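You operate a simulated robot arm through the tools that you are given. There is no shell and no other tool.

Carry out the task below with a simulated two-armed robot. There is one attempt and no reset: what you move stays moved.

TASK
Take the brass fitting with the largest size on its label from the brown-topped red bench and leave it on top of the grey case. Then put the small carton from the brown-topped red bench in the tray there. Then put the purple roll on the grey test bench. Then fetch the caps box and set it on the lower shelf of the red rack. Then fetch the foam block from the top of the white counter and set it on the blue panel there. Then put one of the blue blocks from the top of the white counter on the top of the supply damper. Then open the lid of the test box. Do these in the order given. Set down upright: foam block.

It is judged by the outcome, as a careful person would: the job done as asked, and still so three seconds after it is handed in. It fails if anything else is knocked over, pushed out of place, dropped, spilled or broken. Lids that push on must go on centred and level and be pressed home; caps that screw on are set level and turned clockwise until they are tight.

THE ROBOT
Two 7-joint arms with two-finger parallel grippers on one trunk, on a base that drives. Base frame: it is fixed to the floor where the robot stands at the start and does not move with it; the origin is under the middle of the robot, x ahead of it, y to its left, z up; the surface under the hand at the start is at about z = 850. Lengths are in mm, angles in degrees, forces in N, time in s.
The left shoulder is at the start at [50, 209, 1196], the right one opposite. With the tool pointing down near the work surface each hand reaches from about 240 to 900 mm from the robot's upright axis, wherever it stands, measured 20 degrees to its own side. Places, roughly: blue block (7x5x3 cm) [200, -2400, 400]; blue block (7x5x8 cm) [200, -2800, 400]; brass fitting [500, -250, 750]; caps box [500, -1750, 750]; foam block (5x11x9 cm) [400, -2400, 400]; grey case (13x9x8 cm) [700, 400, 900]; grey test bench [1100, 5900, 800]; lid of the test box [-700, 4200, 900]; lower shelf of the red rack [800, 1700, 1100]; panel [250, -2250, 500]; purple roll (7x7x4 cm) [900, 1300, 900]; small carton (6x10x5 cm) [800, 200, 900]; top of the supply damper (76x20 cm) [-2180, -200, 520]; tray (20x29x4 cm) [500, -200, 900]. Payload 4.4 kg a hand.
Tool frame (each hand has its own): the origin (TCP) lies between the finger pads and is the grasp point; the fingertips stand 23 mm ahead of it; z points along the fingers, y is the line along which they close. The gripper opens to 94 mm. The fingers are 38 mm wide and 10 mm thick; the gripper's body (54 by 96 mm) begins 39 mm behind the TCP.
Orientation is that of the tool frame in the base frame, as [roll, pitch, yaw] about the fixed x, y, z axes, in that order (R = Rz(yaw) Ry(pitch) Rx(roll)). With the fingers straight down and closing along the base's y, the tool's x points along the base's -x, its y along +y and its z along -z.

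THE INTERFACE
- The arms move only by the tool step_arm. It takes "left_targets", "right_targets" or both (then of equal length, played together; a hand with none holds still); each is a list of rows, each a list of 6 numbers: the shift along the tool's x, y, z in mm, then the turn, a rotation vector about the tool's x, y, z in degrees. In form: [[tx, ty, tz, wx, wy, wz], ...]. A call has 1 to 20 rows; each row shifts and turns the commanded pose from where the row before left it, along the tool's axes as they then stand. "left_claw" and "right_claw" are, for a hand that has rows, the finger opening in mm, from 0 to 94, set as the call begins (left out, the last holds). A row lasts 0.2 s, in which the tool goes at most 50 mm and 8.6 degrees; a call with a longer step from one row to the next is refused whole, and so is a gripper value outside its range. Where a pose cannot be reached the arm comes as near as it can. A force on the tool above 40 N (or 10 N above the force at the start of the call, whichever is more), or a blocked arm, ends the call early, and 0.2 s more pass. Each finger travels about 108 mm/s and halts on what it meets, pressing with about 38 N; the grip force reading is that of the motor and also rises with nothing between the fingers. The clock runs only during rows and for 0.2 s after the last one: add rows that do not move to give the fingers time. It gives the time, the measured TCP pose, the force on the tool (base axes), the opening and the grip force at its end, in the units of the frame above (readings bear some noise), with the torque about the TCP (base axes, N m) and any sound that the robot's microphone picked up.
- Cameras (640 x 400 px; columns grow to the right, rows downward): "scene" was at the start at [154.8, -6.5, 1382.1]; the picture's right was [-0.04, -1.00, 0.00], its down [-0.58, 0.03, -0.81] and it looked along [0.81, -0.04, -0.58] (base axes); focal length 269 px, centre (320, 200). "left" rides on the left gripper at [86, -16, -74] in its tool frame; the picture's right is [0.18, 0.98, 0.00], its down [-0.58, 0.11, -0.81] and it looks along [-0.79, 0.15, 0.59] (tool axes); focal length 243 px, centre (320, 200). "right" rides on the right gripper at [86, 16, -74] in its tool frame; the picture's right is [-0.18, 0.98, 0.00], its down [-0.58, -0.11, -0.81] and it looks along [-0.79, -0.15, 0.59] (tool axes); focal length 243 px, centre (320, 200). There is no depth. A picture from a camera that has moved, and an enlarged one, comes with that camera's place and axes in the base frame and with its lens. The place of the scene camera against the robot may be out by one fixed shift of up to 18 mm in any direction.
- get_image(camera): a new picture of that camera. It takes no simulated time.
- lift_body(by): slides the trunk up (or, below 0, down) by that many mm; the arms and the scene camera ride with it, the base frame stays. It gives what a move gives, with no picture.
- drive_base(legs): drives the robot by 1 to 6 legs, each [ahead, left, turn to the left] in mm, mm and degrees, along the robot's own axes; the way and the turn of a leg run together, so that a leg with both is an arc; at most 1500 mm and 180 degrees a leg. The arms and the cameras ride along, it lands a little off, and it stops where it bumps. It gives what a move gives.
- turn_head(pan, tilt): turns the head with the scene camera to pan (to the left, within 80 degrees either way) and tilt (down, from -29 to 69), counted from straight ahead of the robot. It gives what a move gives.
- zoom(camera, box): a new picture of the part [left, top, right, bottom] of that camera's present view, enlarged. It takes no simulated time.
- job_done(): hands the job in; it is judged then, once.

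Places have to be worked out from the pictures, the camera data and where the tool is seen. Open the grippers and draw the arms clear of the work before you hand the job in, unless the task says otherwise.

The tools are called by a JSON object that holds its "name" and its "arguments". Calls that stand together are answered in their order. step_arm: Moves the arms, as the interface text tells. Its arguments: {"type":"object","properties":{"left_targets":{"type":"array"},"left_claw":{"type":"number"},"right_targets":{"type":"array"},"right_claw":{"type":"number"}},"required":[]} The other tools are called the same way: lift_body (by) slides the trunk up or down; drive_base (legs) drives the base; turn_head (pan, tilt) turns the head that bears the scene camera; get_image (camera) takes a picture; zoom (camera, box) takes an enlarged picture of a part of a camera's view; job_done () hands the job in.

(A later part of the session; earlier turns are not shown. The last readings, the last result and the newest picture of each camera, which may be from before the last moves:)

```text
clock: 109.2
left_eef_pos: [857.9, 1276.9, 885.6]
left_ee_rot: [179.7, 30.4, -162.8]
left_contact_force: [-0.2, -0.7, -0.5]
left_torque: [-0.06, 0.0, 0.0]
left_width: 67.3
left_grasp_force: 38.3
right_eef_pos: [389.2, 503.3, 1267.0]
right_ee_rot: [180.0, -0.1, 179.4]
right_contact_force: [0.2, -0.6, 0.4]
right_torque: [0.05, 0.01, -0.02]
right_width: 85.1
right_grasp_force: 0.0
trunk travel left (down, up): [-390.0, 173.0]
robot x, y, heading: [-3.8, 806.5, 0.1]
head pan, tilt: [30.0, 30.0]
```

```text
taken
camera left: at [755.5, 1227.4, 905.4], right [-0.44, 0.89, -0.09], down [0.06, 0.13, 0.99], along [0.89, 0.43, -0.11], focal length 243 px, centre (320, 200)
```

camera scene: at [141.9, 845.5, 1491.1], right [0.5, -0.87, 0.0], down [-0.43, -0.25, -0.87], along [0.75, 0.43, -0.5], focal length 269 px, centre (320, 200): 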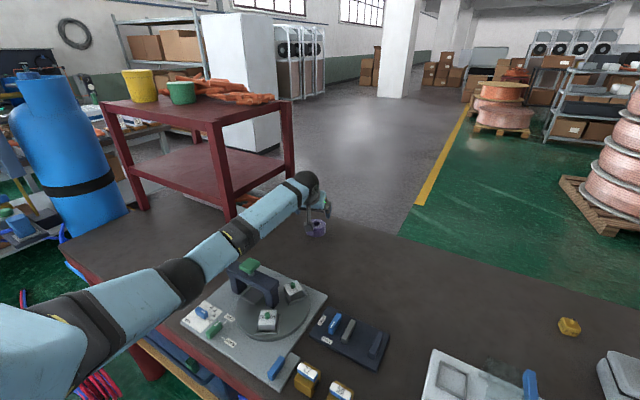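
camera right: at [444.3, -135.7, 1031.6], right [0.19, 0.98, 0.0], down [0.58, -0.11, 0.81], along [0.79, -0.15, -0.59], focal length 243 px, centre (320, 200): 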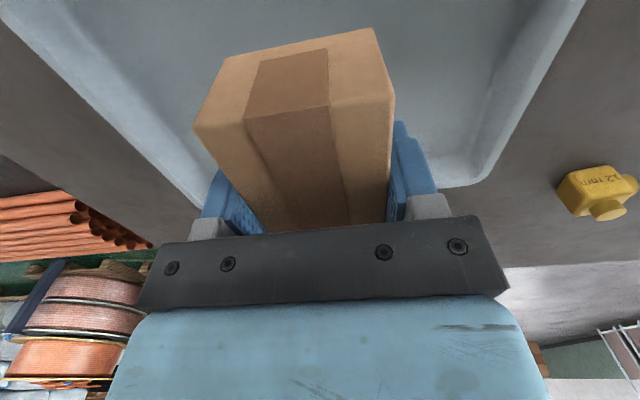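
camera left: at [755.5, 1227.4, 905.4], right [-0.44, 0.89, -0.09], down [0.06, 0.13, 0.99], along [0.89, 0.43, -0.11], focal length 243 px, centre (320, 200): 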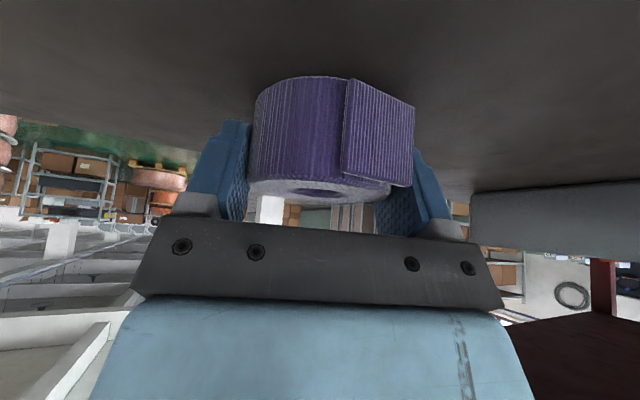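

Gripped at 67 mm. I lift everything straight up with the trunk to keep the arm shape clear of the press.

{"name": "lift_body", "arguments": {"by": 150}}

{"name": "get_image", "arguments": {"camera": "left"}}

{"name": "get_image", "arguments": {"camera": "scene"}}

```text
clock: 110.9
left_eef_pos: [858.3, 1276.6, 1034.9]
left_ee_rot: [179.6, 30.4, -162.8]
left_contact_force: [0.2, -0.2, -1.6]
left_torque: [0.04, -0.02, 0.02]
left_width: 66.8
left_grasp_force: 38.1
right_eef_pos: [389.7, 502.3, 1416.8]
right_ee_rot: [180.0, -0.1, 179.4]
right_contact_force: [-0.1, -0.5, 0.1]
right_torque: [0.0, -0.01, 0.03]
right_width: 85.0
right_grasp_force: 0.0
trunk travel left (down, up): [-540.0, 23.0]
robot x, y, heading: [-1.2, 801.0, 0.0]
head pan, tilt: [30.0, 30.0]
```

```text
taken
camera left: at [755.7, 1227.6, 1054.9], right [-0.44, 0.89, -0.09], down [0.06, 0.13, 0.99], along [0.89, 0.43, -0.11], focal length 243 px, centre (320, 200)
```

left: 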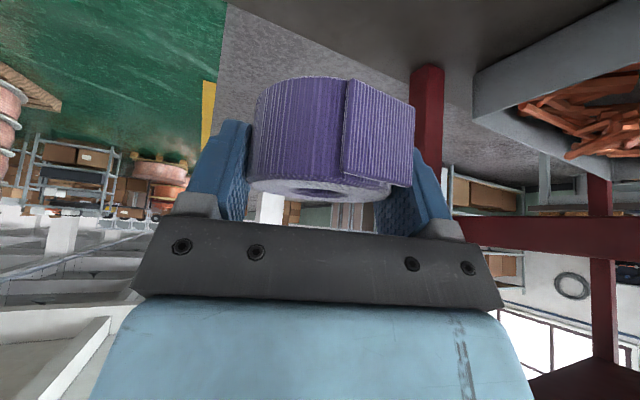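

```text
taken
camera scene: at [143.3, 845.7, 1655.8], right [0.5, -0.87, 0.0], down [-0.43, -0.25, -0.87], along [0.75, 0.43, -0.5], focal length 269 px, centre (320, 200)
```

scene: 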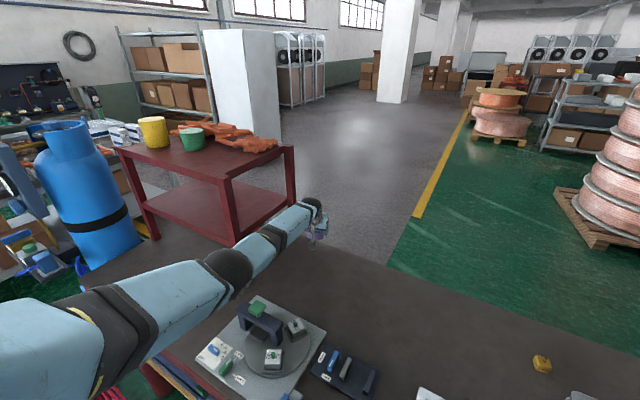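

The roll is held and clear. I retract the left arm toward the body along the tool axes and then set the tool upright again.

{"name": "step_arm", "arguments": {"left_targets": [[28.1, -2.9, -32.6, 0, 0, 0], [28.1, -2.9, -32.6, 0, 0, 0], [28.1, -2.9, -32.6, 0, 0, 0], [28.1, -2.9, -32.6, 0, 0, 0], [28.1, -2.9, -32.6, 0, 0, 0], [28.1, -2.9, -32.6, 0, 0, 0], [28.1, -2.9, -32.6, 0, 0, 0], [28.1, -2.9, -32.6, 0, 0, 0], [28.1, -2.9, -32.6, 0, 0, 0], [28.1, -2.9, -32.6, 0, 0, 0], [28.1, -2.9, -32.6, 0, 0, 0], [28.1, -2.9, -32.6, 0, 0, 0], [0, 0, 0, 0, 7.6, 0], [0, 0, 0, 0, 7.6, 0], [0, 0, 0, 0, 7.6, 0], [0, 0, 0, 0, 7.6, 0], [0, 0, 0, 0, 0, 8.5], [0, 0, 0, 0, 0, 8.5], [0, 0, 0, 0, 0, 0]]}}

{"name": "get_image", "arguments": {"camera": "left"}}

{"name": "get_image", "arguments": {"camera": "scene"}}

```text
clock: 114.9
left_eef_pos: [401.8, 1098.0, 1201.3]
left_ee_rot: [169.9, 28.8, 177.6]
left_contact_force: [-1.0, 0.4, -1.8]
left_torque: [-0.02, 0.01, 0.0]
left_width: 66.9
left_grasp_force: 38.2
left hand out of reach, approached as far as the arm can: row 13, 14, 15, 16
right_eef_pos: [389.9, 502.4, 1417.3]
right_ee_rot: [-179.9, -0.1, 179.2]
right_contact_force: [-0.8, -0.7, 0.1]
right_torque: [-0.01, 0.04, 0.0]
right_width: 84.8
right_grasp_force: 0.1
trunk travel left (down, up): [-540.0, 23.0]
robot x, y, heading: [-1.9, 799.3, 0.0]
head pan, tilt: [30.0, 30.0]
```

```text
taken
camera left: at [291.0, 1073.0, 1221.7], right [-0.2, 0.98, 0.06], down [0.12, -0.04, 0.99], along [0.97, 0.21, -0.11], focal length 243 px, centre (320, 200)
```

left: 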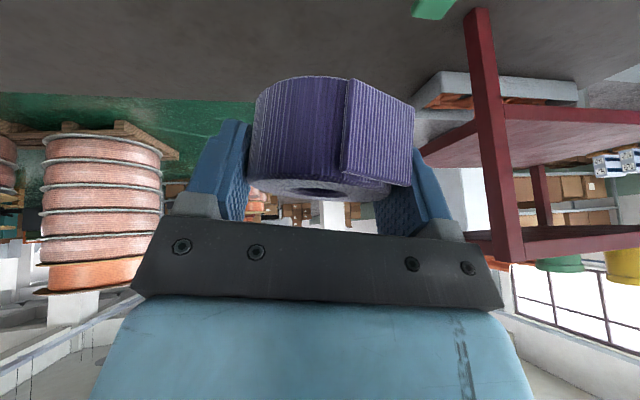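

```text
taken
camera scene: at [142.9, 845.3, 1655.9], right [0.5, -0.87, 0.0], down [-0.43, -0.25, -0.87], along [0.75, 0.43, -0.5], focal length 269 px, centre (320, 200)
```

scene: 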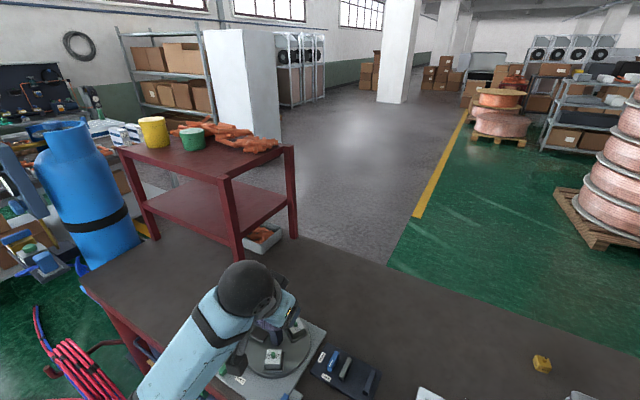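

The tool couldn't untilt this close in; the roll is still secure. I back off from the bench first, then re-pose the hand.

{"name": "drive_base", "arguments": {"legs": [[-130, 0, 0]]}}

{"name": "step_arm", "arguments": {"left_targets": [[0, 0, -45, 0, 0, 0], [0, 0, -45, 0, 0, 0], [-45, 0, 0, 0, 0, 0], [-45, 0, 0, 0, 0, 0], [0, 0, 0, 0, 0, 0]]}}

```text
clock: 116.2
left_eef_pos: [277.1, 1097.1, 1201.3]
left_ee_rot: [169.9, 28.8, 177.6]
left_contact_force: [-0.1, -1.0, -1.0]
left_torque: [-0.01, -0.01, 0.03]
left_width: 67.0
left_grasp_force: 38.3
right_eef_pos: [263.9, 504.0, 1415.8]
right_ee_rot: [-179.9, -0.2, 179.3]
right_contact_force: [0.9, -0.1, 0.3]
right_torque: [-0.01, 0.03, 0.05]
right_width: 85.0
right_grasp_force: 0.0
trunk travel left (down, up): [-540.0, 23.0]
robot x, y, heading: [-133.4, 804.5, -0.1]
head pan, tilt: [30.0, 30.0]
```

```text
clock: 117.4
left_eef_pos: [365.1, 1075.9, 1311.3]
left_ee_rot: [169.9, 28.9, 177.6]
left_contact_force: [-0.5, 0.3, -1.1]
left_torque: [0.01, -0.03, -0.02]
left_width: 66.8
left_grasp_force: 38.8
left hand out of reach, approached as far as the arm can: row 1, 2
right_eef_pos: [260.7, 503.6, 1418.9]
right_ee_rot: [179.9, 0.0, 179.3]
right_contact_force: [0.6, -0.1, -0.5]
right_torque: [-0.01, 0.0, 0.0]
right_width: 85.0
right_grasp_force: 0.2
trunk travel left (down, up): [-540.0, 23.0]
robot x, y, heading: [-127.5, 805.3, -0.5]
head pan, tilt: [30.0, 30.0]
```

I undo the rotations in the proper order to bring the tool upright.

{"name": "step_arm", "arguments": {"left_targets": [[0, 0, 0, 0, 0, -8.5], [0, 0, 0, 0, 0, -8.5], [0, 0, 0, 0, 7.6, 0], [0, 0, 0, 0, 7.6, 0], [0, 0, 0, 0, 7.6, 0], [0, 0, 0, 0, 7.6, 0], [0, 0, 0, 0, 0, 8.5], [0, 0, 0, 0, 0, 8.5], [0, 0, 0, 0, 0, 0]]}}

{"name": "get_image", "arguments": {"camera": "left"}}

```text
clock: 119.4
left_eef_pos: [364.9, 1073.9, 1311.8]
left_ee_rot: [179.9, -0.1, -179.9]
left_contact_force: [0.2, 0.5, -0.8]
left_torque: [0.02, 0.02, -0.01]
left_width: 67.1
left_grasp_force: 38.1
right_eef_pos: [262.7, 503.5, 1416.2]
right_ee_rot: [-179.9, 0.0, 179.2]
right_contact_force: [-0.5, 0.5, 0.7]
right_torque: [-0.03, -0.01, 0.0]
right_width: 85.3
right_grasp_force: 0.0
trunk travel left (down, up): [-540.0, 23.0]
robot x, y, heading: [-128.7, 801.9, -0.2]
head pan, tilt: [30.0, 30.0]
```

```text
taken
camera left: at [277.9, 1057.3, 1384.7], right [-0.19, 0.98, 0.0], down [0.58, 0.11, 0.81], along [0.79, 0.15, -0.59], focal length 243 px, centre (320, 200)
```

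left: 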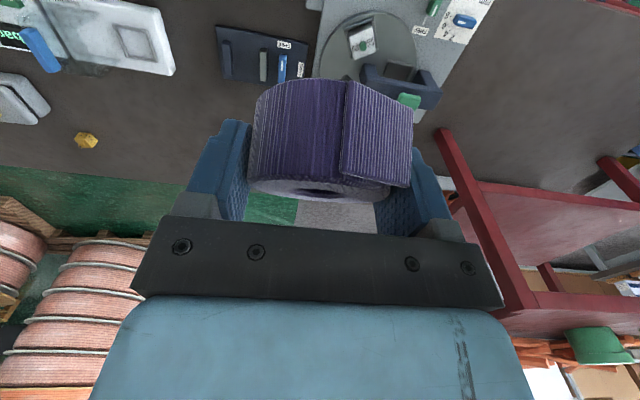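

Upright now; the roll sits tilted in the grip, to be released later with the same 30° tilt. I turn left with the camera still high to survey the route.

{"name": "drive_base", "arguments": {"legs": [[0, 0, 90]]}}

{"name": "turn_head", "arguments": {"pan": 0, "tilt": 25}}

{"name": "get_image", "arguments": {"camera": "scene"}}

{"name": "turn_head", "arguments": {"pan": 50, "tilt": 20}}

{"name": "get_image", "arguments": {"camera": "scene"}}

{"name": "turn_head", "arguments": {"pan": -40, "tilt": 15}}

{"name": "get_image", "arguments": {"camera": "scene"}}

```text
clock: 123.6
left_eef_pos: [-406.5, 1294.2, 1311.0]
left_ee_rot: [179.8, -0.1, -89.0]
left_contact_force: [0.5, 0.2, -1.0]
left_torque: [0.01, -0.03, 0.0]
left_width: 66.7
left_grasp_force: 38.2
right_eef_pos: [166.8, 1200.2, 1417.5]
right_ee_rot: [-180.0, -0.1, -90.0]
right_contact_force: [-0.7, 0.3, -0.1]
right_torque: [-0.03, 0.01, 0.02]
right_width: 85.0
right_grasp_force: 0.1
trunk travel left (down, up): [-540.0, 23.0]
robot x, y, heading: [-130.7, 799.3, 90.7]
head pan, tilt: [30.0, 30.0]
```

```text
clock: 124.6
left_eef_pos: [-406.1, 1295.1, 1310.3]
left_ee_rot: [179.8, -0.2, -89.0]
left_contact_force: [-1.0, 0.0, -1.6]
left_torque: [0.06, -0.01, 0.01]
left_width: 66.8
left_grasp_force: 38.1
right_eef_pos: [165.0, 1199.6, 1418.1]
right_ee_rot: [-179.9, -0.1, -90.1]
right_contact_force: [-0.9, -0.2, 0.1]
right_torque: [0.03, -0.03, 0.0]
right_width: 84.7
right_grasp_force: 0.0
trunk travel left (down, up): [-540.0, 23.0]
robot x, y, heading: [-132.6, 801.9, 90.6]
head pan, tilt: [0.0, 25.0]
```

```text
taken
camera scene: at [-132.0, 960.4, 1663.9], right [1.0, 0.01, 0.0], down [0.0, -0.42, -0.91], along [-0.01, 0.91, -0.42], focal length 269 px, centre (320, 200)
```

scene: 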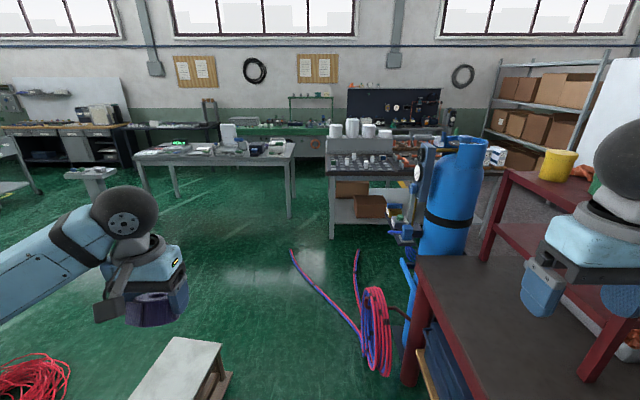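

```text
clock: 125.8
left_eef_pos: [-405.9, 1294.7, 1309.8]
left_ee_rot: [179.8, -0.1, -89.1]
left_contact_force: [-1.0, 0.0, -0.9]
left_torque: [-0.03, 0.01, 0.04]
left_width: 66.9
left_grasp_force: 38.4
right_eef_pos: [165.7, 1199.8, 1416.8]
right_ee_rot: [-180.0, -0.1, -90.0]
right_contact_force: [-0.7, -0.3, 0.3]
right_torque: [-0.02, 0.02, 0.0]
right_width: 85.3
right_grasp_force: 0.0
trunk travel left (down, up): [-540.0, 23.0]
robot x, y, heading: [-127.0, 803.7, 90.7]
head pan, tilt: [50.0, 20.0]
```

```text
taken
camera scene: at [-202.9, 927.6, 1672.0], right [0.64, 0.77, 0.0], down [0.26, -0.22, -0.94], along [-0.73, 0.6, -0.34], focal length 269 px, centre (320, 200)
```

scene: 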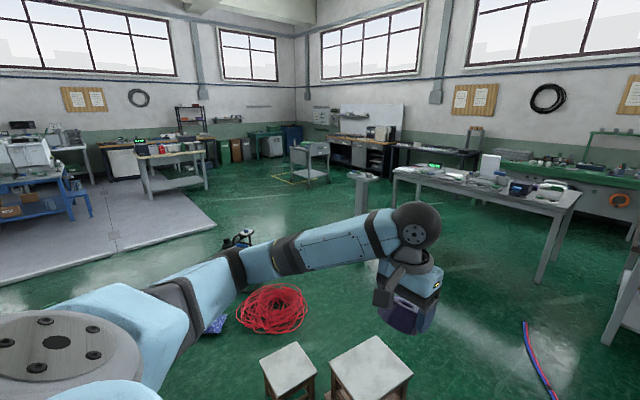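

```text
clock: 127.4
left_eef_pos: [-406.6, 1295.0, 1309.6]
left_ee_rot: [179.8, -0.1, -89.1]
left_contact_force: [-0.4, -0.1, -1.3]
left_torque: [-0.03, 0.02, 0.0]
left_width: 66.9
left_grasp_force: 37.8
right_eef_pos: [165.6, 1199.3, 1417.4]
right_ee_rot: [-180.0, -0.1, -90.0]
right_contact_force: [-0.6, -0.7, 0.6]
right_torque: [0.03, 0.01, -0.02]
right_width: 85.0
right_grasp_force: 0.1
trunk travel left (down, up): [-540.0, 23.0]
robot x, y, heading: [-133.3, 804.0, 90.5]
head pan, tilt: [-40.0, 15.0]
```

```text
taken
camera scene: at [-71.8, 940.5, 1680.1], right [0.77, -0.64, 0.0], down [-0.16, -0.2, -0.97], along [0.61, 0.75, -0.26], focal length 269 px, centre (320, 200)
```

scene: 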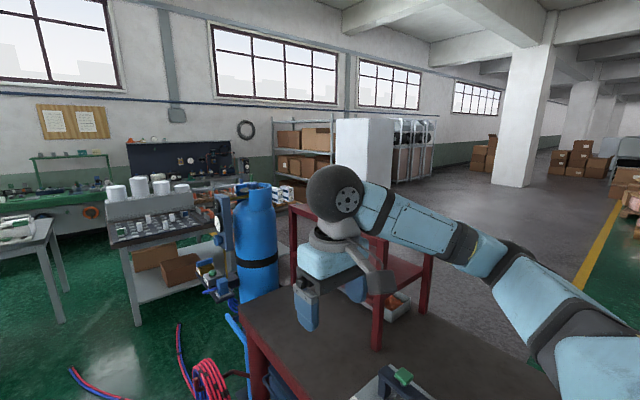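

The direct way past the hoses is too tight, so I'll go around west: along y≈880 to x≈-3050, then north and back east behind the white table. I turn to face -x and look.

{"name": "drive_base", "arguments": {"legs": [[0, 0, 89]]}}

{"name": "turn_head", "arguments": {"pan": 0, "tilt": 30}}

{"name": "get_image", "arguments": {"camera": "scene"}}

{"name": "turn_head", "arguments": {"pan": 50, "tilt": 30}}

{"name": "get_image", "arguments": {"camera": "scene"}}

```text
clock: 131.6
left_eef_pos: [-629.8, 542.9, 1310.0]
left_ee_rot: [179.7, -0.1, -1.0]
left_contact_force: [0.3, -0.2, -1.3]
left_torque: [0.02, -0.02, -0.04]
left_width: 67.0
left_grasp_force: 38.3
right_eef_pos: [-516.9, 1112.4, 1417.0]
right_ee_rot: [-179.9, -0.1, -2.0]
right_contact_force: [0.7, 0.2, -0.4]
right_torque: [0.05, -0.02, -0.01]
right_width: 85.4
right_grasp_force: 0.1
trunk travel left (down, up): [-540.0, 23.0]
robot x, y, heading: [-128.4, 803.6, 178.6]
head pan, tilt: [-40.0, 15.0]
```

```text
clock: 132.6
left_eef_pos: [-630.2, 542.6, 1310.6]
left_ee_rot: [179.8, -0.1, -0.9]
left_contact_force: [-0.3, -0.2, -1.5]
left_torque: [0.0, -0.01, 0.0]
left_width: 66.7
left_grasp_force: 37.7
right_eef_pos: [-517.2, 1111.5, 1417.4]
right_ee_rot: [-179.9, -0.1, -1.9]
right_contact_force: [0.8, 0.2, -0.7]
right_torque: [-0.01, 0.01, -0.01]
right_width: 85.1
right_grasp_force: 0.0
trunk travel left (down, up): [-540.0, 23.0]
robot x, y, heading: [-132.2, 799.6, 178.5]
head pan, tilt: [0.0, 30.0]
```

```text
taken
camera scene: at [-288.3, 804.7, 1655.9], right [0.02, 1.0, 0.0], down [0.5, -0.01, -0.87], along [-0.87, 0.02, -0.5], focal length 269 px, centre (320, 200)
```

scene: 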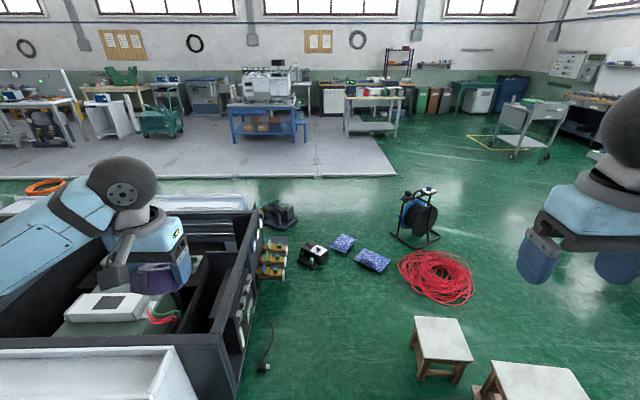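

```text
clock: 133.8
left_eef_pos: [-630.7, 543.4, 1310.5]
left_ee_rot: [179.8, -0.1, -1.0]
left_contact_force: [-0.2, 0.8, -1.6]
left_torque: [-0.01, 0.03, 0.01]
left_width: 67.0
left_grasp_force: 37.7
right_eef_pos: [-516.8, 1112.2, 1418.5]
right_ee_rot: [180.0, -0.2, -2.0]
right_contact_force: [-0.8, 0.2, 0.4]
right_torque: [0.01, 0.01, -0.04]
right_width: 84.9
right_grasp_force: 0.0
trunk travel left (down, up): [-540.0, 23.0]
robot x, y, heading: [-128.2, 804.2, 178.4]
head pan, tilt: [50.0, 30.0]
```

```text
taken
camera scene: at [-257.7, 734.6, 1655.9], right [-0.75, 0.66, 0.0], down [0.33, 0.38, -0.87], along [-0.57, -0.65, -0.5], focal length 269 px, centre (320, 200)
```

scene: 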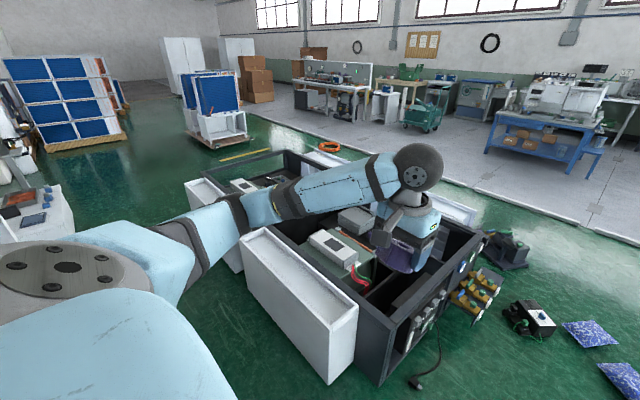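

West is cluttered with floor objects, so I check the southern way instead. I turn to face -y and look down the corridor.

{"name": "drive_base", "arguments": {"legs": [[0, 0, 91]]}}

{"name": "turn_head", "arguments": {"pan": 0, "tilt": 22}}

{"name": "get_image", "arguments": {"camera": "scene"}}

{"name": "turn_head", "arguments": {"pan": 40, "tilt": 15}}

{"name": "get_image", "arguments": {"camera": "scene"}}

```text
clock: 138.0
left_eef_pos: [126.9, 302.5, 1310.2]
left_ee_rot: [179.7, -0.2, 88.6]
left_contact_force: [-0.4, -0.5, -1.5]
left_torque: [-0.01, -0.01, 0.0]
left_width: 66.8
left_grasp_force: 38.2
right_eef_pos: [-441.3, 419.1, 1416.4]
right_ee_rot: [-180.0, -0.1, 87.7]
right_contact_force: [0.2, 0.7, 0.5]
right_torque: [0.0, -0.03, -0.01]
right_width: 85.0
right_grasp_force: 0.0
trunk travel left (down, up): [-540.0, 23.0]
robot x, y, heading: [-133.0, 800.9, -91.9]
head pan, tilt: [50.0, 30.0]
```

```text
clock: 139.2
left_eef_pos: [127.1, 301.6, 1310.8]
left_ee_rot: [179.8, 0.0, 88.6]
left_contact_force: [0.7, -0.8, -1.0]
left_torque: [0.0, 0.02, -0.03]
left_width: 66.6
left_grasp_force: 38.2
right_eef_pos: [-441.6, 419.7, 1419.3]
right_ee_rot: [180.0, -0.1, 87.7]
right_contact_force: [0.4, -0.1, 0.5]
right_torque: [-0.01, 0.02, 0.04]
right_width: 85.1
right_grasp_force: 0.0
trunk travel left (down, up): [-540.0, 23.0]
robot x, y, heading: [-134.1, 807.5, -92.1]
head pan, tilt: [0.0, 22.0]
```

```text
taken
camera scene: at [-135.0, 640.5, 1668.7], right [-1.0, 0.03, 0.0], down [0.01, 0.37, -0.93], along [-0.03, -0.93, -0.37], focal length 269 px, centre (320, 200)
```

scene: 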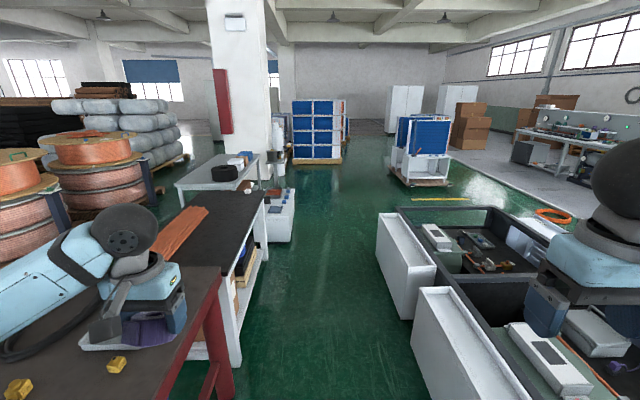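

```text
clock: 140.3
left_eef_pos: [126.3, 302.3, 1310.4]
left_ee_rot: [179.8, -0.1, 88.7]
left_contact_force: [0.5, 0.2, -1.6]
left_torque: [0.03, 0.02, 0.02]
left_width: 67.0
left_grasp_force: 37.6
right_eef_pos: [-440.8, 419.2, 1418.0]
right_ee_rot: [179.9, -0.1, 87.7]
right_contact_force: [-0.7, -0.4, 0.7]
right_torque: [-0.04, -0.02, 0.04]
right_width: 85.1
right_grasp_force: 0.1
trunk travel left (down, up): [-540.0, 23.0]
robot x, y, heading: [-125.9, 805.4, -91.6]
head pan, tilt: [40.0, 15.0]
```

```text
taken
camera scene: at [-74.5, 660.0, 1680.1], right [-0.79, -0.62, 0.0], down [-0.16, 0.2, -0.97], along [0.6, -0.76, -0.26], focal length 269 px, centre (320, 200)
```

scene: 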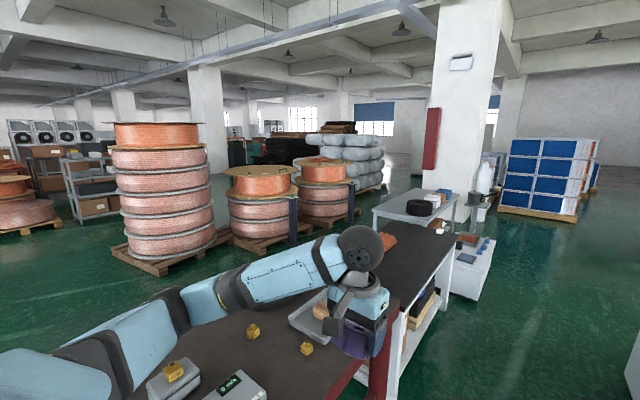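

The corridor south is open. I drive down it along x≈-330 to around y≈-2000 and look for a way round the grey table and pillar.

{"name": "drive_base", "arguments": {"legs": [[0, 0, 2], [1400, -200, 0], [1300, 0, 0]]}}

{"name": "turn_head", "arguments": {"pan": 0, "tilt": 22}}

{"name": "get_image", "arguments": {"camera": "scene"}}

{"name": "turn_head", "arguments": {"pan": 50, "tilt": 20}}

{"name": "get_image", "arguments": {"camera": "scene"}}

```text
clock: 153.8
left_eef_pos: [-22.1, -2382.0, 1311.5]
left_ee_rot: [179.8, 0.1, 90.3]
left_contact_force: [-0.2, 0.1, -1.3]
left_torque: [0.0, -0.01, 0.01]
left_width: 66.5
left_grasp_force: 38.6
right_eef_pos: [-591.4, -2281.9, 1417.0]
right_ee_rot: [-179.9, -0.1, 89.4]
right_contact_force: [0.5, -0.3, -0.2]
right_torque: [0.03, 0.01, 0.01]
right_width: 85.0
right_grasp_force: 0.0
trunk travel left (down, up): [-540.0, 23.0]
robot x, y, heading: [-292.6, -1885.6, -90.2]
head pan, tilt: [40.0, 15.0]
```

```text
clock: 154.8
left_eef_pos: [-22.6, -2382.6, 1310.6]
left_ee_rot: [179.8, -0.2, 90.3]
left_contact_force: [0.6, 0.8, -0.4]
left_torque: [0.01, 0.04, 0.02]
left_width: 66.8
left_grasp_force: 38.3
right_eef_pos: [-592.7, -2280.0, 1417.7]
right_ee_rot: [180.0, -0.1, 89.3]
right_contact_force: [-1.0, 0.6, -0.3]
right_torque: [0.0, 0.01, 0.02]
right_width: 85.0
right_grasp_force: 0.1
trunk travel left (down, up): [-540.0, 23.0]
robot x, y, heading: [-293.5, -1887.5, -89.9]
head pan, tilt: [0.0, 22.0]
```

```text
taken
camera scene: at [-293.2, -2051.0, 1668.8], right [-1.0, 0.0, 0.0], down [0.0, 0.37, -0.93], along [0.0, -0.93, -0.37], focal length 269 px, centre (320, 200)
```

scene: 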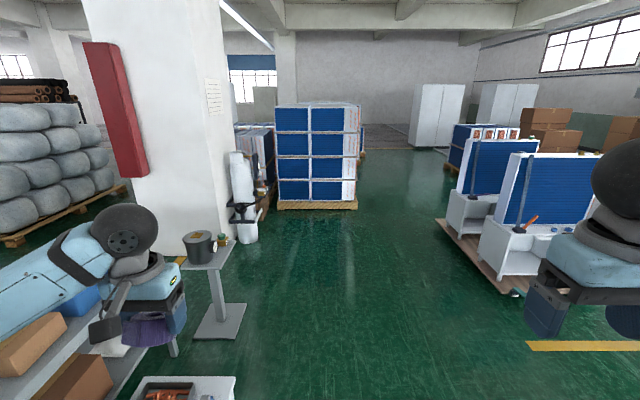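

```text
clock: 156.0
left_eef_pos: [-22.0, -2382.7, 1311.0]
left_ee_rot: [179.8, -0.1, 90.3]
left_contact_force: [0.2, 0.4, -1.1]
left_torque: [-0.02, -0.02, 0.01]
left_width: 67.1
left_grasp_force: 38.2
right_eef_pos: [-593.1, -2282.1, 1418.1]
right_ee_rot: [-179.9, 0.0, 89.4]
right_contact_force: [-0.5, 0.6, 0.8]
right_torque: [0.0, 0.01, -0.01]
right_width: 85.1
right_grasp_force: 0.0
trunk travel left (down, up): [-540.0, 23.0]
robot x, y, heading: [-291.5, -1884.0, -89.9]
head pan, tilt: [50.0, 20.0]
```

```text
taken
camera scene: at [-222.0, -2018.3, 1672.0], right [-0.64, -0.77, 0.0], down [-0.26, 0.22, -0.94], along [0.72, -0.61, -0.34], focal length 269 px, centre (320, 200)
```

scene: 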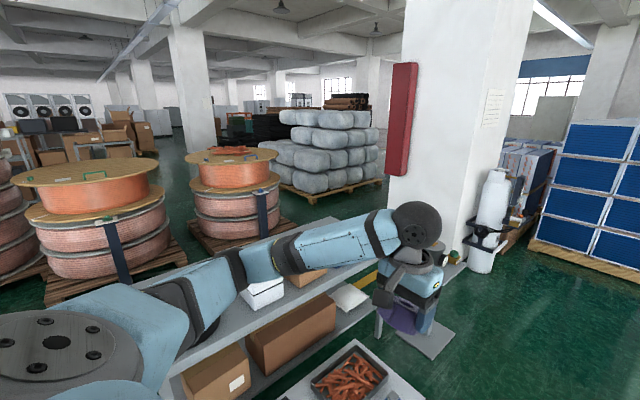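

A passage exists between the pedestal (y≥-3855) and the gas cylinder at the pillar (y≤-4670). I drive south to y≈-4260, staying left of the white counter, then turn to face it.

{"name": "drive_base", "arguments": {"legs": [[1180, -70, 0], [1190, 0, 0], [0, 0, 90]]}}

{"name": "turn_head", "arguments": {"pan": 0, "tilt": 30}}

{"name": "get_image", "arguments": {"camera": "scene"}}

```text
clock: 171.5
left_eef_pos: [155.4, -3967.9, 1311.3]
left_ee_rot: [179.8, -0.2, -179.1]
left_contact_force: [0.0, -0.2, -1.3]
left_torque: [0.02, 0.01, -0.02]
left_width: 66.9
left_grasp_force: 38.1
right_eef_pos: [61.5, -4540.1, 1418.3]
right_ee_rot: [180.0, -0.1, -180.0]
right_contact_force: [0.1, 0.1, -0.3]
right_torque: [0.03, -0.04, -0.02]
right_width: 85.1
right_grasp_force: 0.1
trunk travel left (down, up): [-540.0, 23.0]
robot x, y, heading: [-335.3, -4244.2, 0.7]
head pan, tilt: [50.0, 20.0]
```

```text
clock: 172.7
left_eef_pos: [155.4, -3966.9, 1310.5]
left_ee_rot: [179.8, -0.1, -179.0]
left_contact_force: [-0.4, -0.2, -0.8]
left_torque: [0.02, -0.02, 0.0]
left_width: 66.8
left_grasp_force: 37.9
right_eef_pos: [62.4, -4539.2, 1417.9]
right_ee_rot: [-180.0, 0.0, 180.0]
right_contact_force: [0.5, -0.4, 0.2]
right_torque: [-0.01, 0.02, 0.0]
right_width: 84.9
right_grasp_force: 0.1
trunk travel left (down, up): [-540.0, 23.0]
robot x, y, heading: [-335.9, -4247.6, 1.1]
head pan, tilt: [0.0, 30.0]
```

```text
taken
camera scene: at [-178.0, -4245.4, 1655.9], right [0.01, -1.0, 0.0], down [-0.5, -0.01, -0.87], along [0.87, 0.01, -0.5], focal length 269 px, centre (320, 200)
```

scene: 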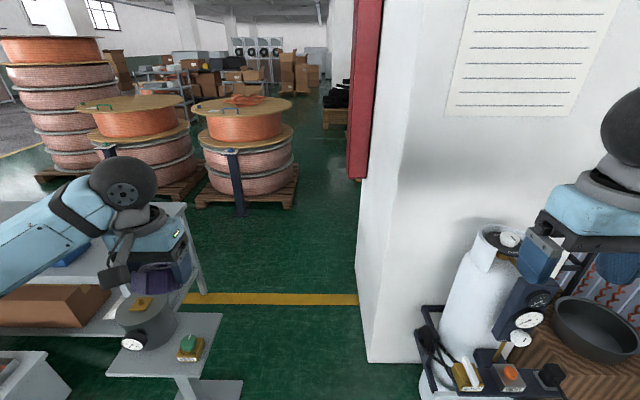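

The gap between pedestal and pillar is only ~700 mm, so I must know the base's width. I turn the right hand around to look back and down at the robot's own base.

{"name": "step_arm", "arguments": {"right_targets": [[0, 0, 0, 0, 0, 8.5], [0, 0, 0, 0, 0, 8.5], [0, 0, 0, 0, 0, 8.5], [0, 0, 0, 0, 0, 8.5], [0, 0, 0, 0, 0, 8.5], [0, 0, 0, 0, 0, 8.5], [0, 0, 0, 0, 0, 8.5], [0, 0, 0, 0, 0, 8.5], [0, 0, 0, 0, 0, 8.5], [0, 0, 0, 0, 0, 8.5], [0, 0, 0, 0, 0, 8.5], [0, 0, 0, 0, 0, 8.5], [0, 0, 0, 0, 0, 8.5], [0, 0, 0, 0, 0, 8.5], [0, 0, 0, 0, 0, 8.5], [0, 0, 0, 0, 0, 8.5], [0, 0, 0, 0, 0, 8.5]]}}

{"name": "get_image", "arguments": {"camera": "right"}}

```text
clock: 176.2
left_eef_pos: [154.8, -3963.4, 1309.7]
left_ee_rot: [-180.0, 0.1, -178.9]
left_contact_force: [0.4, 1.4, -1.6]
left_torque: [0.0, -0.02, 0.01]
left_width: 67.0
left_grasp_force: 37.8
right_eef_pos: [130.2, -4546.3, 1472.3]
right_ee_rot: [-178.8, 1.2, 53.0]
right_contact_force: [-0.3, 0.3, -0.2]
right_torque: [-0.02, -0.01, 0.04]
right_width: 85.0
right_grasp_force: 0.1
right hand out of reach, approached as far as the arm can: row 13, 15, 16, 17
trunk travel left (down, up): [-540.0, 23.0]
robot x, y, heading: [-338.2, -4243.5, 0.6]
head pan, tilt: [0.0, 30.0]
```

```text
taken
camera right: at [197.4, -4487.7, 1544.2], right [0.67, -0.74, -0.02], down [-0.41, -0.4, 0.82], along [-0.61, -0.55, -0.57], focal length 243 px, centre (320, 200)
```

right: 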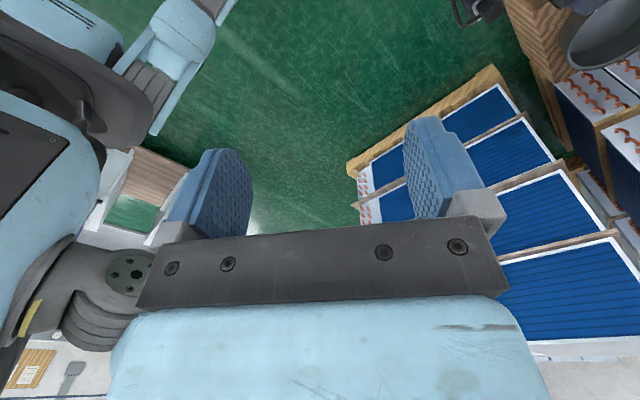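

I can see part of the base at upper left. I move the right hand outward to view the base's right side better.

{"name": "step_arm", "arguments": {"right_targets": [[-38, 28, 0, 0, 0, 0], [-38, 28, 0, 0, 0, 0], [-38, 28, 0, 0, 0, 0], [-38, 28, 0, 0, 0, 0], [-38, 28, 0, 0, 0, 0], [-38, 28, 0, 0, 0, 0], [0, 0, 0, 0, 0, 0]]}}

{"name": "get_image", "arguments": {"camera": "right"}}

```text
clock: 177.8
left_eef_pos: [155.0, -3966.1, 1310.1]
left_ee_rot: [179.8, -0.1, -179.0]
left_contact_force: [-0.2, -0.1, 0.3]
left_torque: [0.03, -0.04, 0.0]
left_width: 66.7
left_grasp_force: 37.9
right_eef_pos: [128.5, -4833.8, 1472.2]
right_ee_rot: [-178.7, 1.1, 53.1]
right_contact_force: [-0.1, 0.5, -0.3]
right_torque: [-0.01, 0.0, -0.01]
right_width: 85.2
right_grasp_force: 0.0
trunk travel left (down, up): [-540.0, 23.0]
robot x, y, heading: [-332.4, -4243.0, 0.8]
head pan, tilt: [0.0, 30.0]
```

```text
taken
camera right: at [194.9, -4776.2, 1543.2], right [0.67, -0.74, -0.02], down [-0.41, -0.4, 0.82], along [-0.61, -0.55, -0.57], focal length 243 px, centre (320, 200)
```

right: 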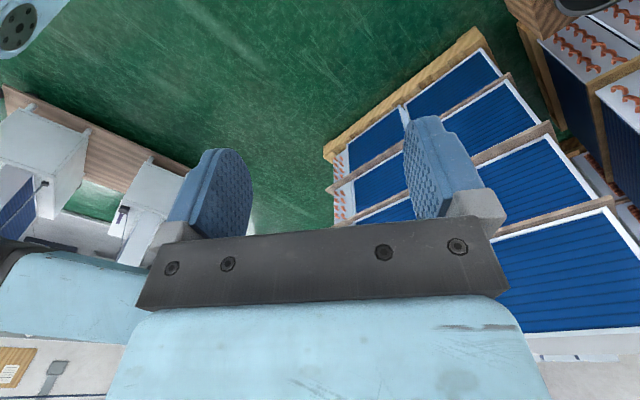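

The base is out of view on this side. I rotate the hand the other way round so its camera looks back toward the robot's base.

{"name": "step_arm", "arguments": {"right_targets": [[0, 0, 0, 0, 0, -8.5], [0, 0, 0, 0, 0, -8.5], [0, 0, 0, 0, 0, -8.5], [0, 0, 0, 0, 0, -8.5], [0, 0, 0, 0, 0, -8.5], [0, 0, 0, 0, 0, -8.5], [0, 0, 0, 0, 0, -8.5], [0, 0, 0, 0, 0, -8.5], [0, 0, 0, 0, 0, -8.5], [0, 0, 0, 0, 0, -8.5], [0, 0, 0, 0, 0, -8.5], [0, 0, 0, 0, 0, -8.5], [0, 0, 0, 0, 0, -8.5], [0, 0, 0, 0, 0, -8.5], [0, 0, 0, 0, 0, -8.5], [0, 0, 0, 0, 0, -8.5], [0, 0, 0, 0, 0, -8.5]]}}

{"name": "step_arm", "arguments": {"right_targets": [[0, 0, 0, 0, 0, -8.5], [0, 0, 0, 0, 0, -8.5], [0, 0, 0, 0, 0, -8.5], [0, 0, 0, 0, 0, -8.5], [0, 0, 0, 0, 0, -8.5], [0, 0, 0, 0, 0, -8.5], [0, 0, 0, 0, 0, -8.5], [0, 0, 0, 0, 0, -8.5], [0, 0, 0, 0, 0, -8.5], [0, 0, 0, 0, 0, -8.5], [0, 0, 0, 0, 0, -8.5], [0, 0, 0, 0, 0, -8.5], [0, 0, 0, 0, 0, -8.5], [0, 0, 0, 0, 0, -8.5]]}}

{"name": "get_image", "arguments": {"camera": "right"}}

```text
clock: 181.4
left_eef_pos: [155.8, -3967.0, 1310.4]
left_ee_rot: [179.7, -0.1, -179.1]
left_contact_force: [-0.1, -0.8, -0.5]
left_torque: [-0.03, 0.04, 0.0]
left_width: 66.9
left_grasp_force: 38.1
right_eef_pos: [128.6, -4833.9, 1471.0]
right_ee_rot: [179.6, -1.8, -162.3]
right_contact_force: [0.3, -0.2, 0.7]
right_torque: [0.02, -0.02, 0.01]
right_width: 85.4
right_grasp_force: 0.0
trunk travel left (down, up): [-540.0, 23.0]
robot x, y, heading: [-335.3, -4246.0, 0.5]
head pan, tilt: [0.0, 30.0]
```

```text
clock: 184.4
left_eef_pos: [154.3, -3966.6, 1310.5]
left_ee_rot: [179.8, -0.1, -179.0]
left_contact_force: [0.5, 0.1, -0.8]
left_torque: [0.03, -0.02, 0.0]
left_width: 66.8
left_grasp_force: 37.7
right_eef_pos: [128.3, -4833.9, 1470.9]
right_ee_rot: [178.7, 1.2, -43.4]
right_contact_force: [-0.6, -0.3, 0.0]
right_torque: [0.02, 0.03, -0.01]
right_width: 85.0
right_grasp_force: 0.0
trunk travel left (down, up): [-540.0, 23.0]
robot x, y, heading: [-335.5, -4244.7, 0.8]
head pan, tilt: [0.0, 30.0]
```

```text
taken
camera right: at [182.0, -4905.5, 1543.3], right [-0.81, -0.59, 0.03], down [-0.32, 0.48, 0.82], along [-0.49, 0.65, -0.58], focal length 243 px, centre (320, 200)
```

right: 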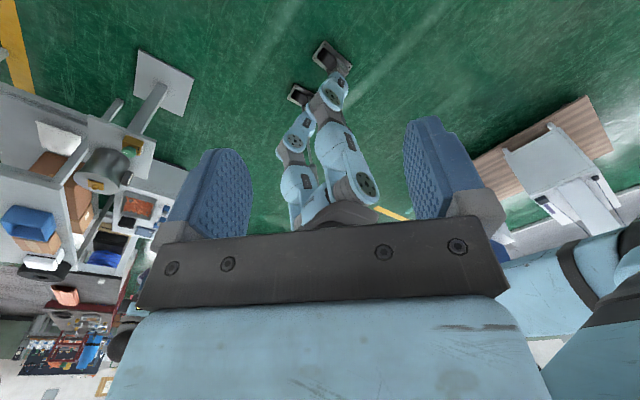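

That view reveals the robot stands on two slim legs (feet about ±200 mm wide), so narrow gaps are fine at floor level. I bring the right hand back to its tucked pose.

{"name": "step_arm", "arguments": {"right_targets": [[0, 0, 0, 0, 0, 8.5], [0, 0, 0, 0, 0, 8.5], [0, 0, 0, 0, 0, 8.5], [0, 0, 0, 0, 0, 8.5], [0, 0, 0, 0, 0, 8.5], [0, 0, 0, 0, 0, 8.5], [0, 0, 0, 0, 0, 8.5], [0, 0, 0, 0, 0, 8.5], [0, 0, 0, 0, 0, 8.5], [0, 0, 0, 0, 0, 8.5], [0, 0, 0, 0, 0, 8.5], [0, 0, 0, 0, 0, 8.5], [0, 0, 0, 0, 0, 8.5], [0, 0, 0, 0, 0, 8.5], [0, 0, 0, 0, 0, 8.5], [0, 0, 0, 0, 0, 8.5]]}}

{"name": "step_arm", "arguments": {"right_targets": [[8, 40, 6, 0, 0, 0], [8, 40, 6, 0, 0, 0], [8, 40, 6, 0, 0, 0], [8, 40, 6, 0, 0, 0], [8, 40, 6, 0, 0, 0], [8, 40, 6, 0, 0, 0], [8, 40, 6, 0, 0, 0], [8, 40, 6, 0, 0, 0], [8, 40, 6, 0, 0, 0], [0, 0, 0, 0, 0, 0]]}}

{"name": "turn_head", "arguments": {"pan": -60, "tilt": 35}}

{"name": "get_image", "arguments": {"camera": "scene"}}

```text
clock: 187.8
left_eef_pos: [154.9, -3967.6, 1310.4]
left_ee_rot: [179.8, -0.1, -179.1]
left_contact_force: [0.2, -0.2, -0.8]
left_torque: [0.02, 0.01, 0.0]
left_width: 66.9
left_grasp_force: 38.0
right_eef_pos: [128.8, -4834.3, 1471.1]
right_ee_rot: [-179.9, -1.7, -179.6]
right_contact_force: [0.2, -0.7, 0.1]
right_torque: [0.01, 0.0, 0.05]
right_width: 85.1
right_grasp_force: 0.0
trunk travel left (down, up): [-540.0, 23.0]
robot x, y, heading: [-336.0, -4244.4, 0.8]
head pan, tilt: [0.0, 30.0]
```

```text
clock: 190.1
left_eef_pos: [155.2, -3968.4, 1311.7]
left_ee_rot: [179.7, 0.0, -179.0]
left_contact_force: [-0.7, -0.1, -1.3]
left_torque: [-0.01, 0.03, 0.03]
left_width: 67.0
left_grasp_force: 38.1
right_eef_pos: [50.1, -4474.1, 1418.2]
right_ee_rot: [180.0, -1.8, -179.5]
right_contact_force: [0.4, 0.4, 0.6]
right_torque: [0.03, 0.0, 0.01]
right_width: 85.0
right_grasp_force: 0.1
trunk travel left (down, up): [-540.0, 23.0]
robot x, y, heading: [-335.7, -4249.8, 0.8]
head pan, tilt: [0.0, 30.0]
```

```text
clock: 191.3
left_eef_pos: [155.6, -3967.7, 1310.6]
left_ee_rot: [179.9, -0.1, -179.1]
left_contact_force: [-0.5, -0.6, -1.5]
left_torque: [0.04, 0.03, 0.0]
left_width: 66.9
left_grasp_force: 38.1
right_eef_pos: [49.3, -4472.3, 1418.4]
right_ee_rot: [-179.9, -1.7, -179.3]
right_contact_force: [0.1, 0.5, -0.7]
right_torque: [0.01, 0.05, 0.02]
right_width: 84.8
right_grasp_force: 0.1
trunk travel left (down, up): [-540.0, 23.0]
robot x, y, heading: [-334.5, -4243.9, 0.9]
head pan, tilt: [-60.0, 35.0]
```

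```text
taken
camera scene: at [-223.5, -4322.4, 1648.1], right [-0.86, -0.51, 0.0], down [-0.29, 0.49, -0.82], along [0.42, -0.7, -0.57], focal length 269 px, centre (320, 200)
```

scene: 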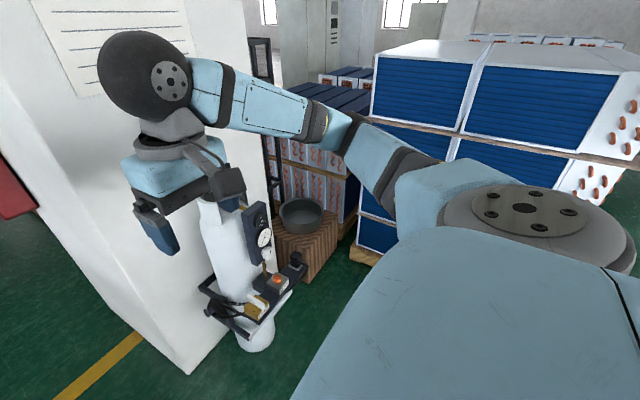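

The right elbow sticks out sideways; I stretch the right hand forward to narrow the robot before passing the pillar, then drive through at y≈-4150.

{"name": "step_arm", "arguments": {"right_targets": [[-42, 10, 0, 0, 0, 0], [-42, 10, 0, 0, 0, 0], [-42, 10, 0, 0, 0, 0], [-42, 10, 0, 0, 0, 0], [-42, 10, 0, 0, 0, 0], [-42, 10, 0, 0, 0, 0], [-42, 10, 0, 0, 0, 0], [-42, 10, 0, 0, 0, 0], [0, 0, 0, 0, 0, 0]]}}

{"name": "drive_base", "arguments": {"legs": [[0, 95, -0.8], [300, 0, 0]]}}

{"name": "turn_head", "arguments": {"pan": -20, "tilt": 40}}

{"name": "get_image", "arguments": {"camera": "scene"}}

{"name": "turn_head", "arguments": {"pan": 40, "tilt": 50}}

{"name": "get_image", "arguments": {"camera": "scene"}}

```text
clock: 193.3
left_eef_pos: [154.4, -3968.8, 1310.6]
left_ee_rot: [179.7, 0.0, -179.2]
left_contact_force: [-0.8, -0.4, -0.5]
left_torque: [-0.02, -0.02, 0.03]
left_width: 67.1
left_grasp_force: 37.9
right_eef_pos: [386.5, -4389.8, 1407.1]
right_ee_rot: [180.0, -1.7, -179.4]
right_contact_force: [-0.5, -1.0, 0.0]
right_torque: [0.03, -0.05, -0.05]
right_width: 85.1
right_grasp_force: 0.1
trunk travel left (down, up): [-540.0, 23.0]
robot x, y, heading: [-335.4, -4242.5, 0.5]
head pan, tilt: [-60.0, 35.0]
```

```text
clock: 196.5
left_eef_pos: [456.8, -3884.2, 1311.4]
left_ee_rot: [179.8, 0.0, 179.8]
left_contact_force: [-0.5, 0.4, -1.6]
left_torque: [0.01, -0.01, 0.02]
left_width: 66.7
left_grasp_force: 37.8
right_eef_pos: [679.3, -4311.1, 1407.3]
right_ee_rot: [-179.8, -1.6, 179.4]
right_contact_force: [0.4, -0.1, 0.2]
right_torque: [0.0, 0.03, 0.01]
right_width: 85.1
right_grasp_force: 0.0
trunk travel left (down, up): [-540.0, 23.0]
robot x, y, heading: [-39.3, -4153.6, -0.6]
head pan, tilt: [-60.0, 35.0]
```

```text
clock: 197.6
left_eef_pos: [457.3, -3884.3, 1310.6]
left_ee_rot: [179.8, 0.0, 180.0]
left_contact_force: [-0.5, 0.3, -0.9]
left_torque: [0.01, 0.02, 0.05]
left_width: 66.8
left_grasp_force: 38.0
right_eef_pos: [681.5, -4310.9, 1408.1]
right_ee_rot: [-180.0, -1.7, 179.4]
right_contact_force: [0.5, 0.0, 0.0]
right_torque: [-0.01, 0.01, 0.02]
right_width: 85.1
right_grasp_force: 0.0
trunk travel left (down, up): [-540.0, 23.0]
robot x, y, heading: [-33.7, -4150.3, -0.7]
head pan, tilt: [-20.0, 40.0]
```

```text
taken
camera scene: at [108.5, -4184.7, 1640.6], right [-0.35, -0.94, 0.0], down [-0.6, 0.23, -0.77], along [0.72, -0.27, -0.64], focal length 269 px, centre (320, 200)
```

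scene: 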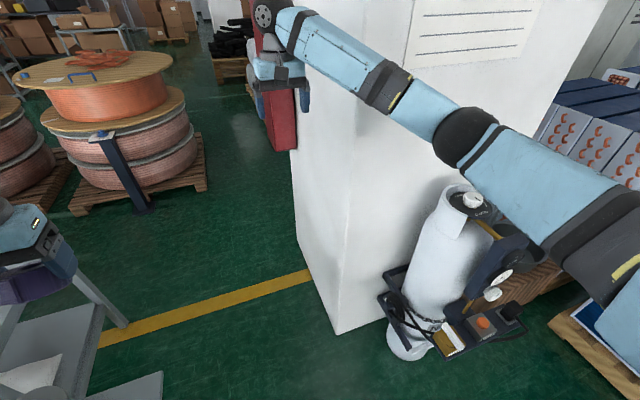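

```text
clock: 198.9
left_eef_pos: [458.5, -3882.8, 1310.3]
left_ee_rot: [179.8, 0.0, 179.9]
left_contact_force: [-0.2, 0.3, -1.2]
left_torque: [-0.02, 0.01, 0.01]
left_width: 66.7
left_grasp_force: 37.2
right_eef_pos: [681.7, -4310.8, 1406.9]
right_ee_rot: [-179.9, -1.7, 179.5]
right_contact_force: [0.2, 1.0, 0.3]
right_torque: [0.01, 0.02, -0.01]
right_width: 85.0
right_grasp_force: 0.1
trunk travel left (down, up): [-540.0, 23.0]
robot x, y, heading: [-35.9, -4148.9, -0.9]
head pan, tilt: [40.0, 50.0]
```

```text
taken
camera scene: at [88.9, -4105.9, 1626.4], right [0.64, -0.77, 0.0], down [-0.59, -0.49, -0.64], along [0.5, 0.41, -0.77], focal length 269 px, centre (320, 200)
```

scene: 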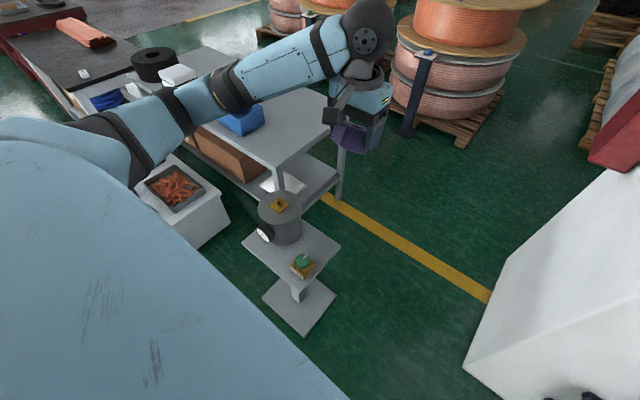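

The gap is comfortable (stand edge y≈-3790, pillar y≈-4540). I drive through to the aisle at x≈1950 and turn north.

{"name": "drive_base", "arguments": {"legs": [[0, 0, 0.8], [1000, 0, 0], [990, 0, 0], [0, 0, 90]]}}

{"name": "turn_head", "arguments": {"pan": 0, "tilt": 22}}

{"name": "get_image", "arguments": {"camera": "scene"}}

```text
clock: 201.4
left_eef_pos: [680.2, -3857.8, 1316.7]
left_ee_rot: [-179.6, 1.1, -179.2]
left_contact_force: [-0.4, 0.0, -1.6]
left_torque: [-0.01, 0.0, -0.01]
left_width: 67.0
left_grasp_force: 38.3
right_eef_pos: [905.1, -4270.2, 1427.3]
right_ee_rot: [-179.2, 0.0, -178.6]
right_contact_force: [0.1, 0.6, -0.2]
right_torque: [0.01, 0.0, -0.01]
right_width: 85.0
right_grasp_force: 0.1
trunk travel left (down, up): [-540.0, 23.0]
robot x, y, heading: [210.5, -4142.6, 0.7]
head pan, tilt: [40.0, 50.0]
stopped in leg 2: the robot was blocked; the commanded pose is now the measured one
```

```text
clock: 202.5
left_eef_pos: [681.2, -3857.4, 1316.4]
left_ee_rot: [-179.4, 1.0, -179.2]
left_contact_force: [0.9, -0.7, -1.1]
left_torque: [0.01, 0.02, 0.01]
left_width: 67.2
left_grasp_force: 38.1
right_eef_pos: [907.6, -4269.7, 1425.8]
right_ee_rot: [-179.0, -0.2, -179.0]
right_contact_force: [0.1, 0.1, 0.2]
right_torque: [0.02, 0.0, 0.07]
right_width: 84.8
right_grasp_force: 0.0
trunk travel left (down, up): [-540.0, 23.0]
robot x, y, heading: [209.3, -4151.5, 0.6]
head pan, tilt: [0.0, 22.0]
```

```text
taken
camera scene: at [343.2, -4128.1, 1671.6], right [0.01, -1.0, 0.02], down [-0.36, -0.02, -0.93], along [0.93, 0.0, -0.36], focal length 269 px, centre (320, 200)
```

scene: 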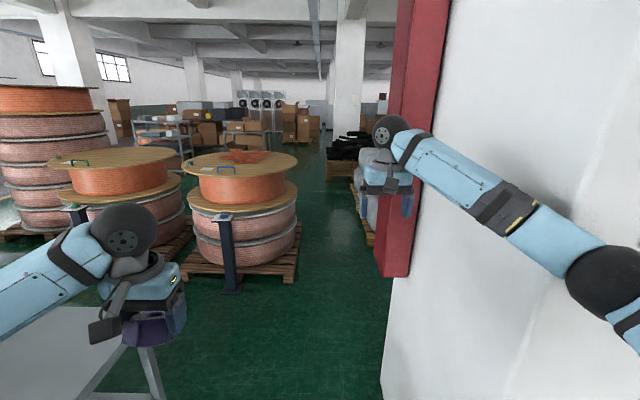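

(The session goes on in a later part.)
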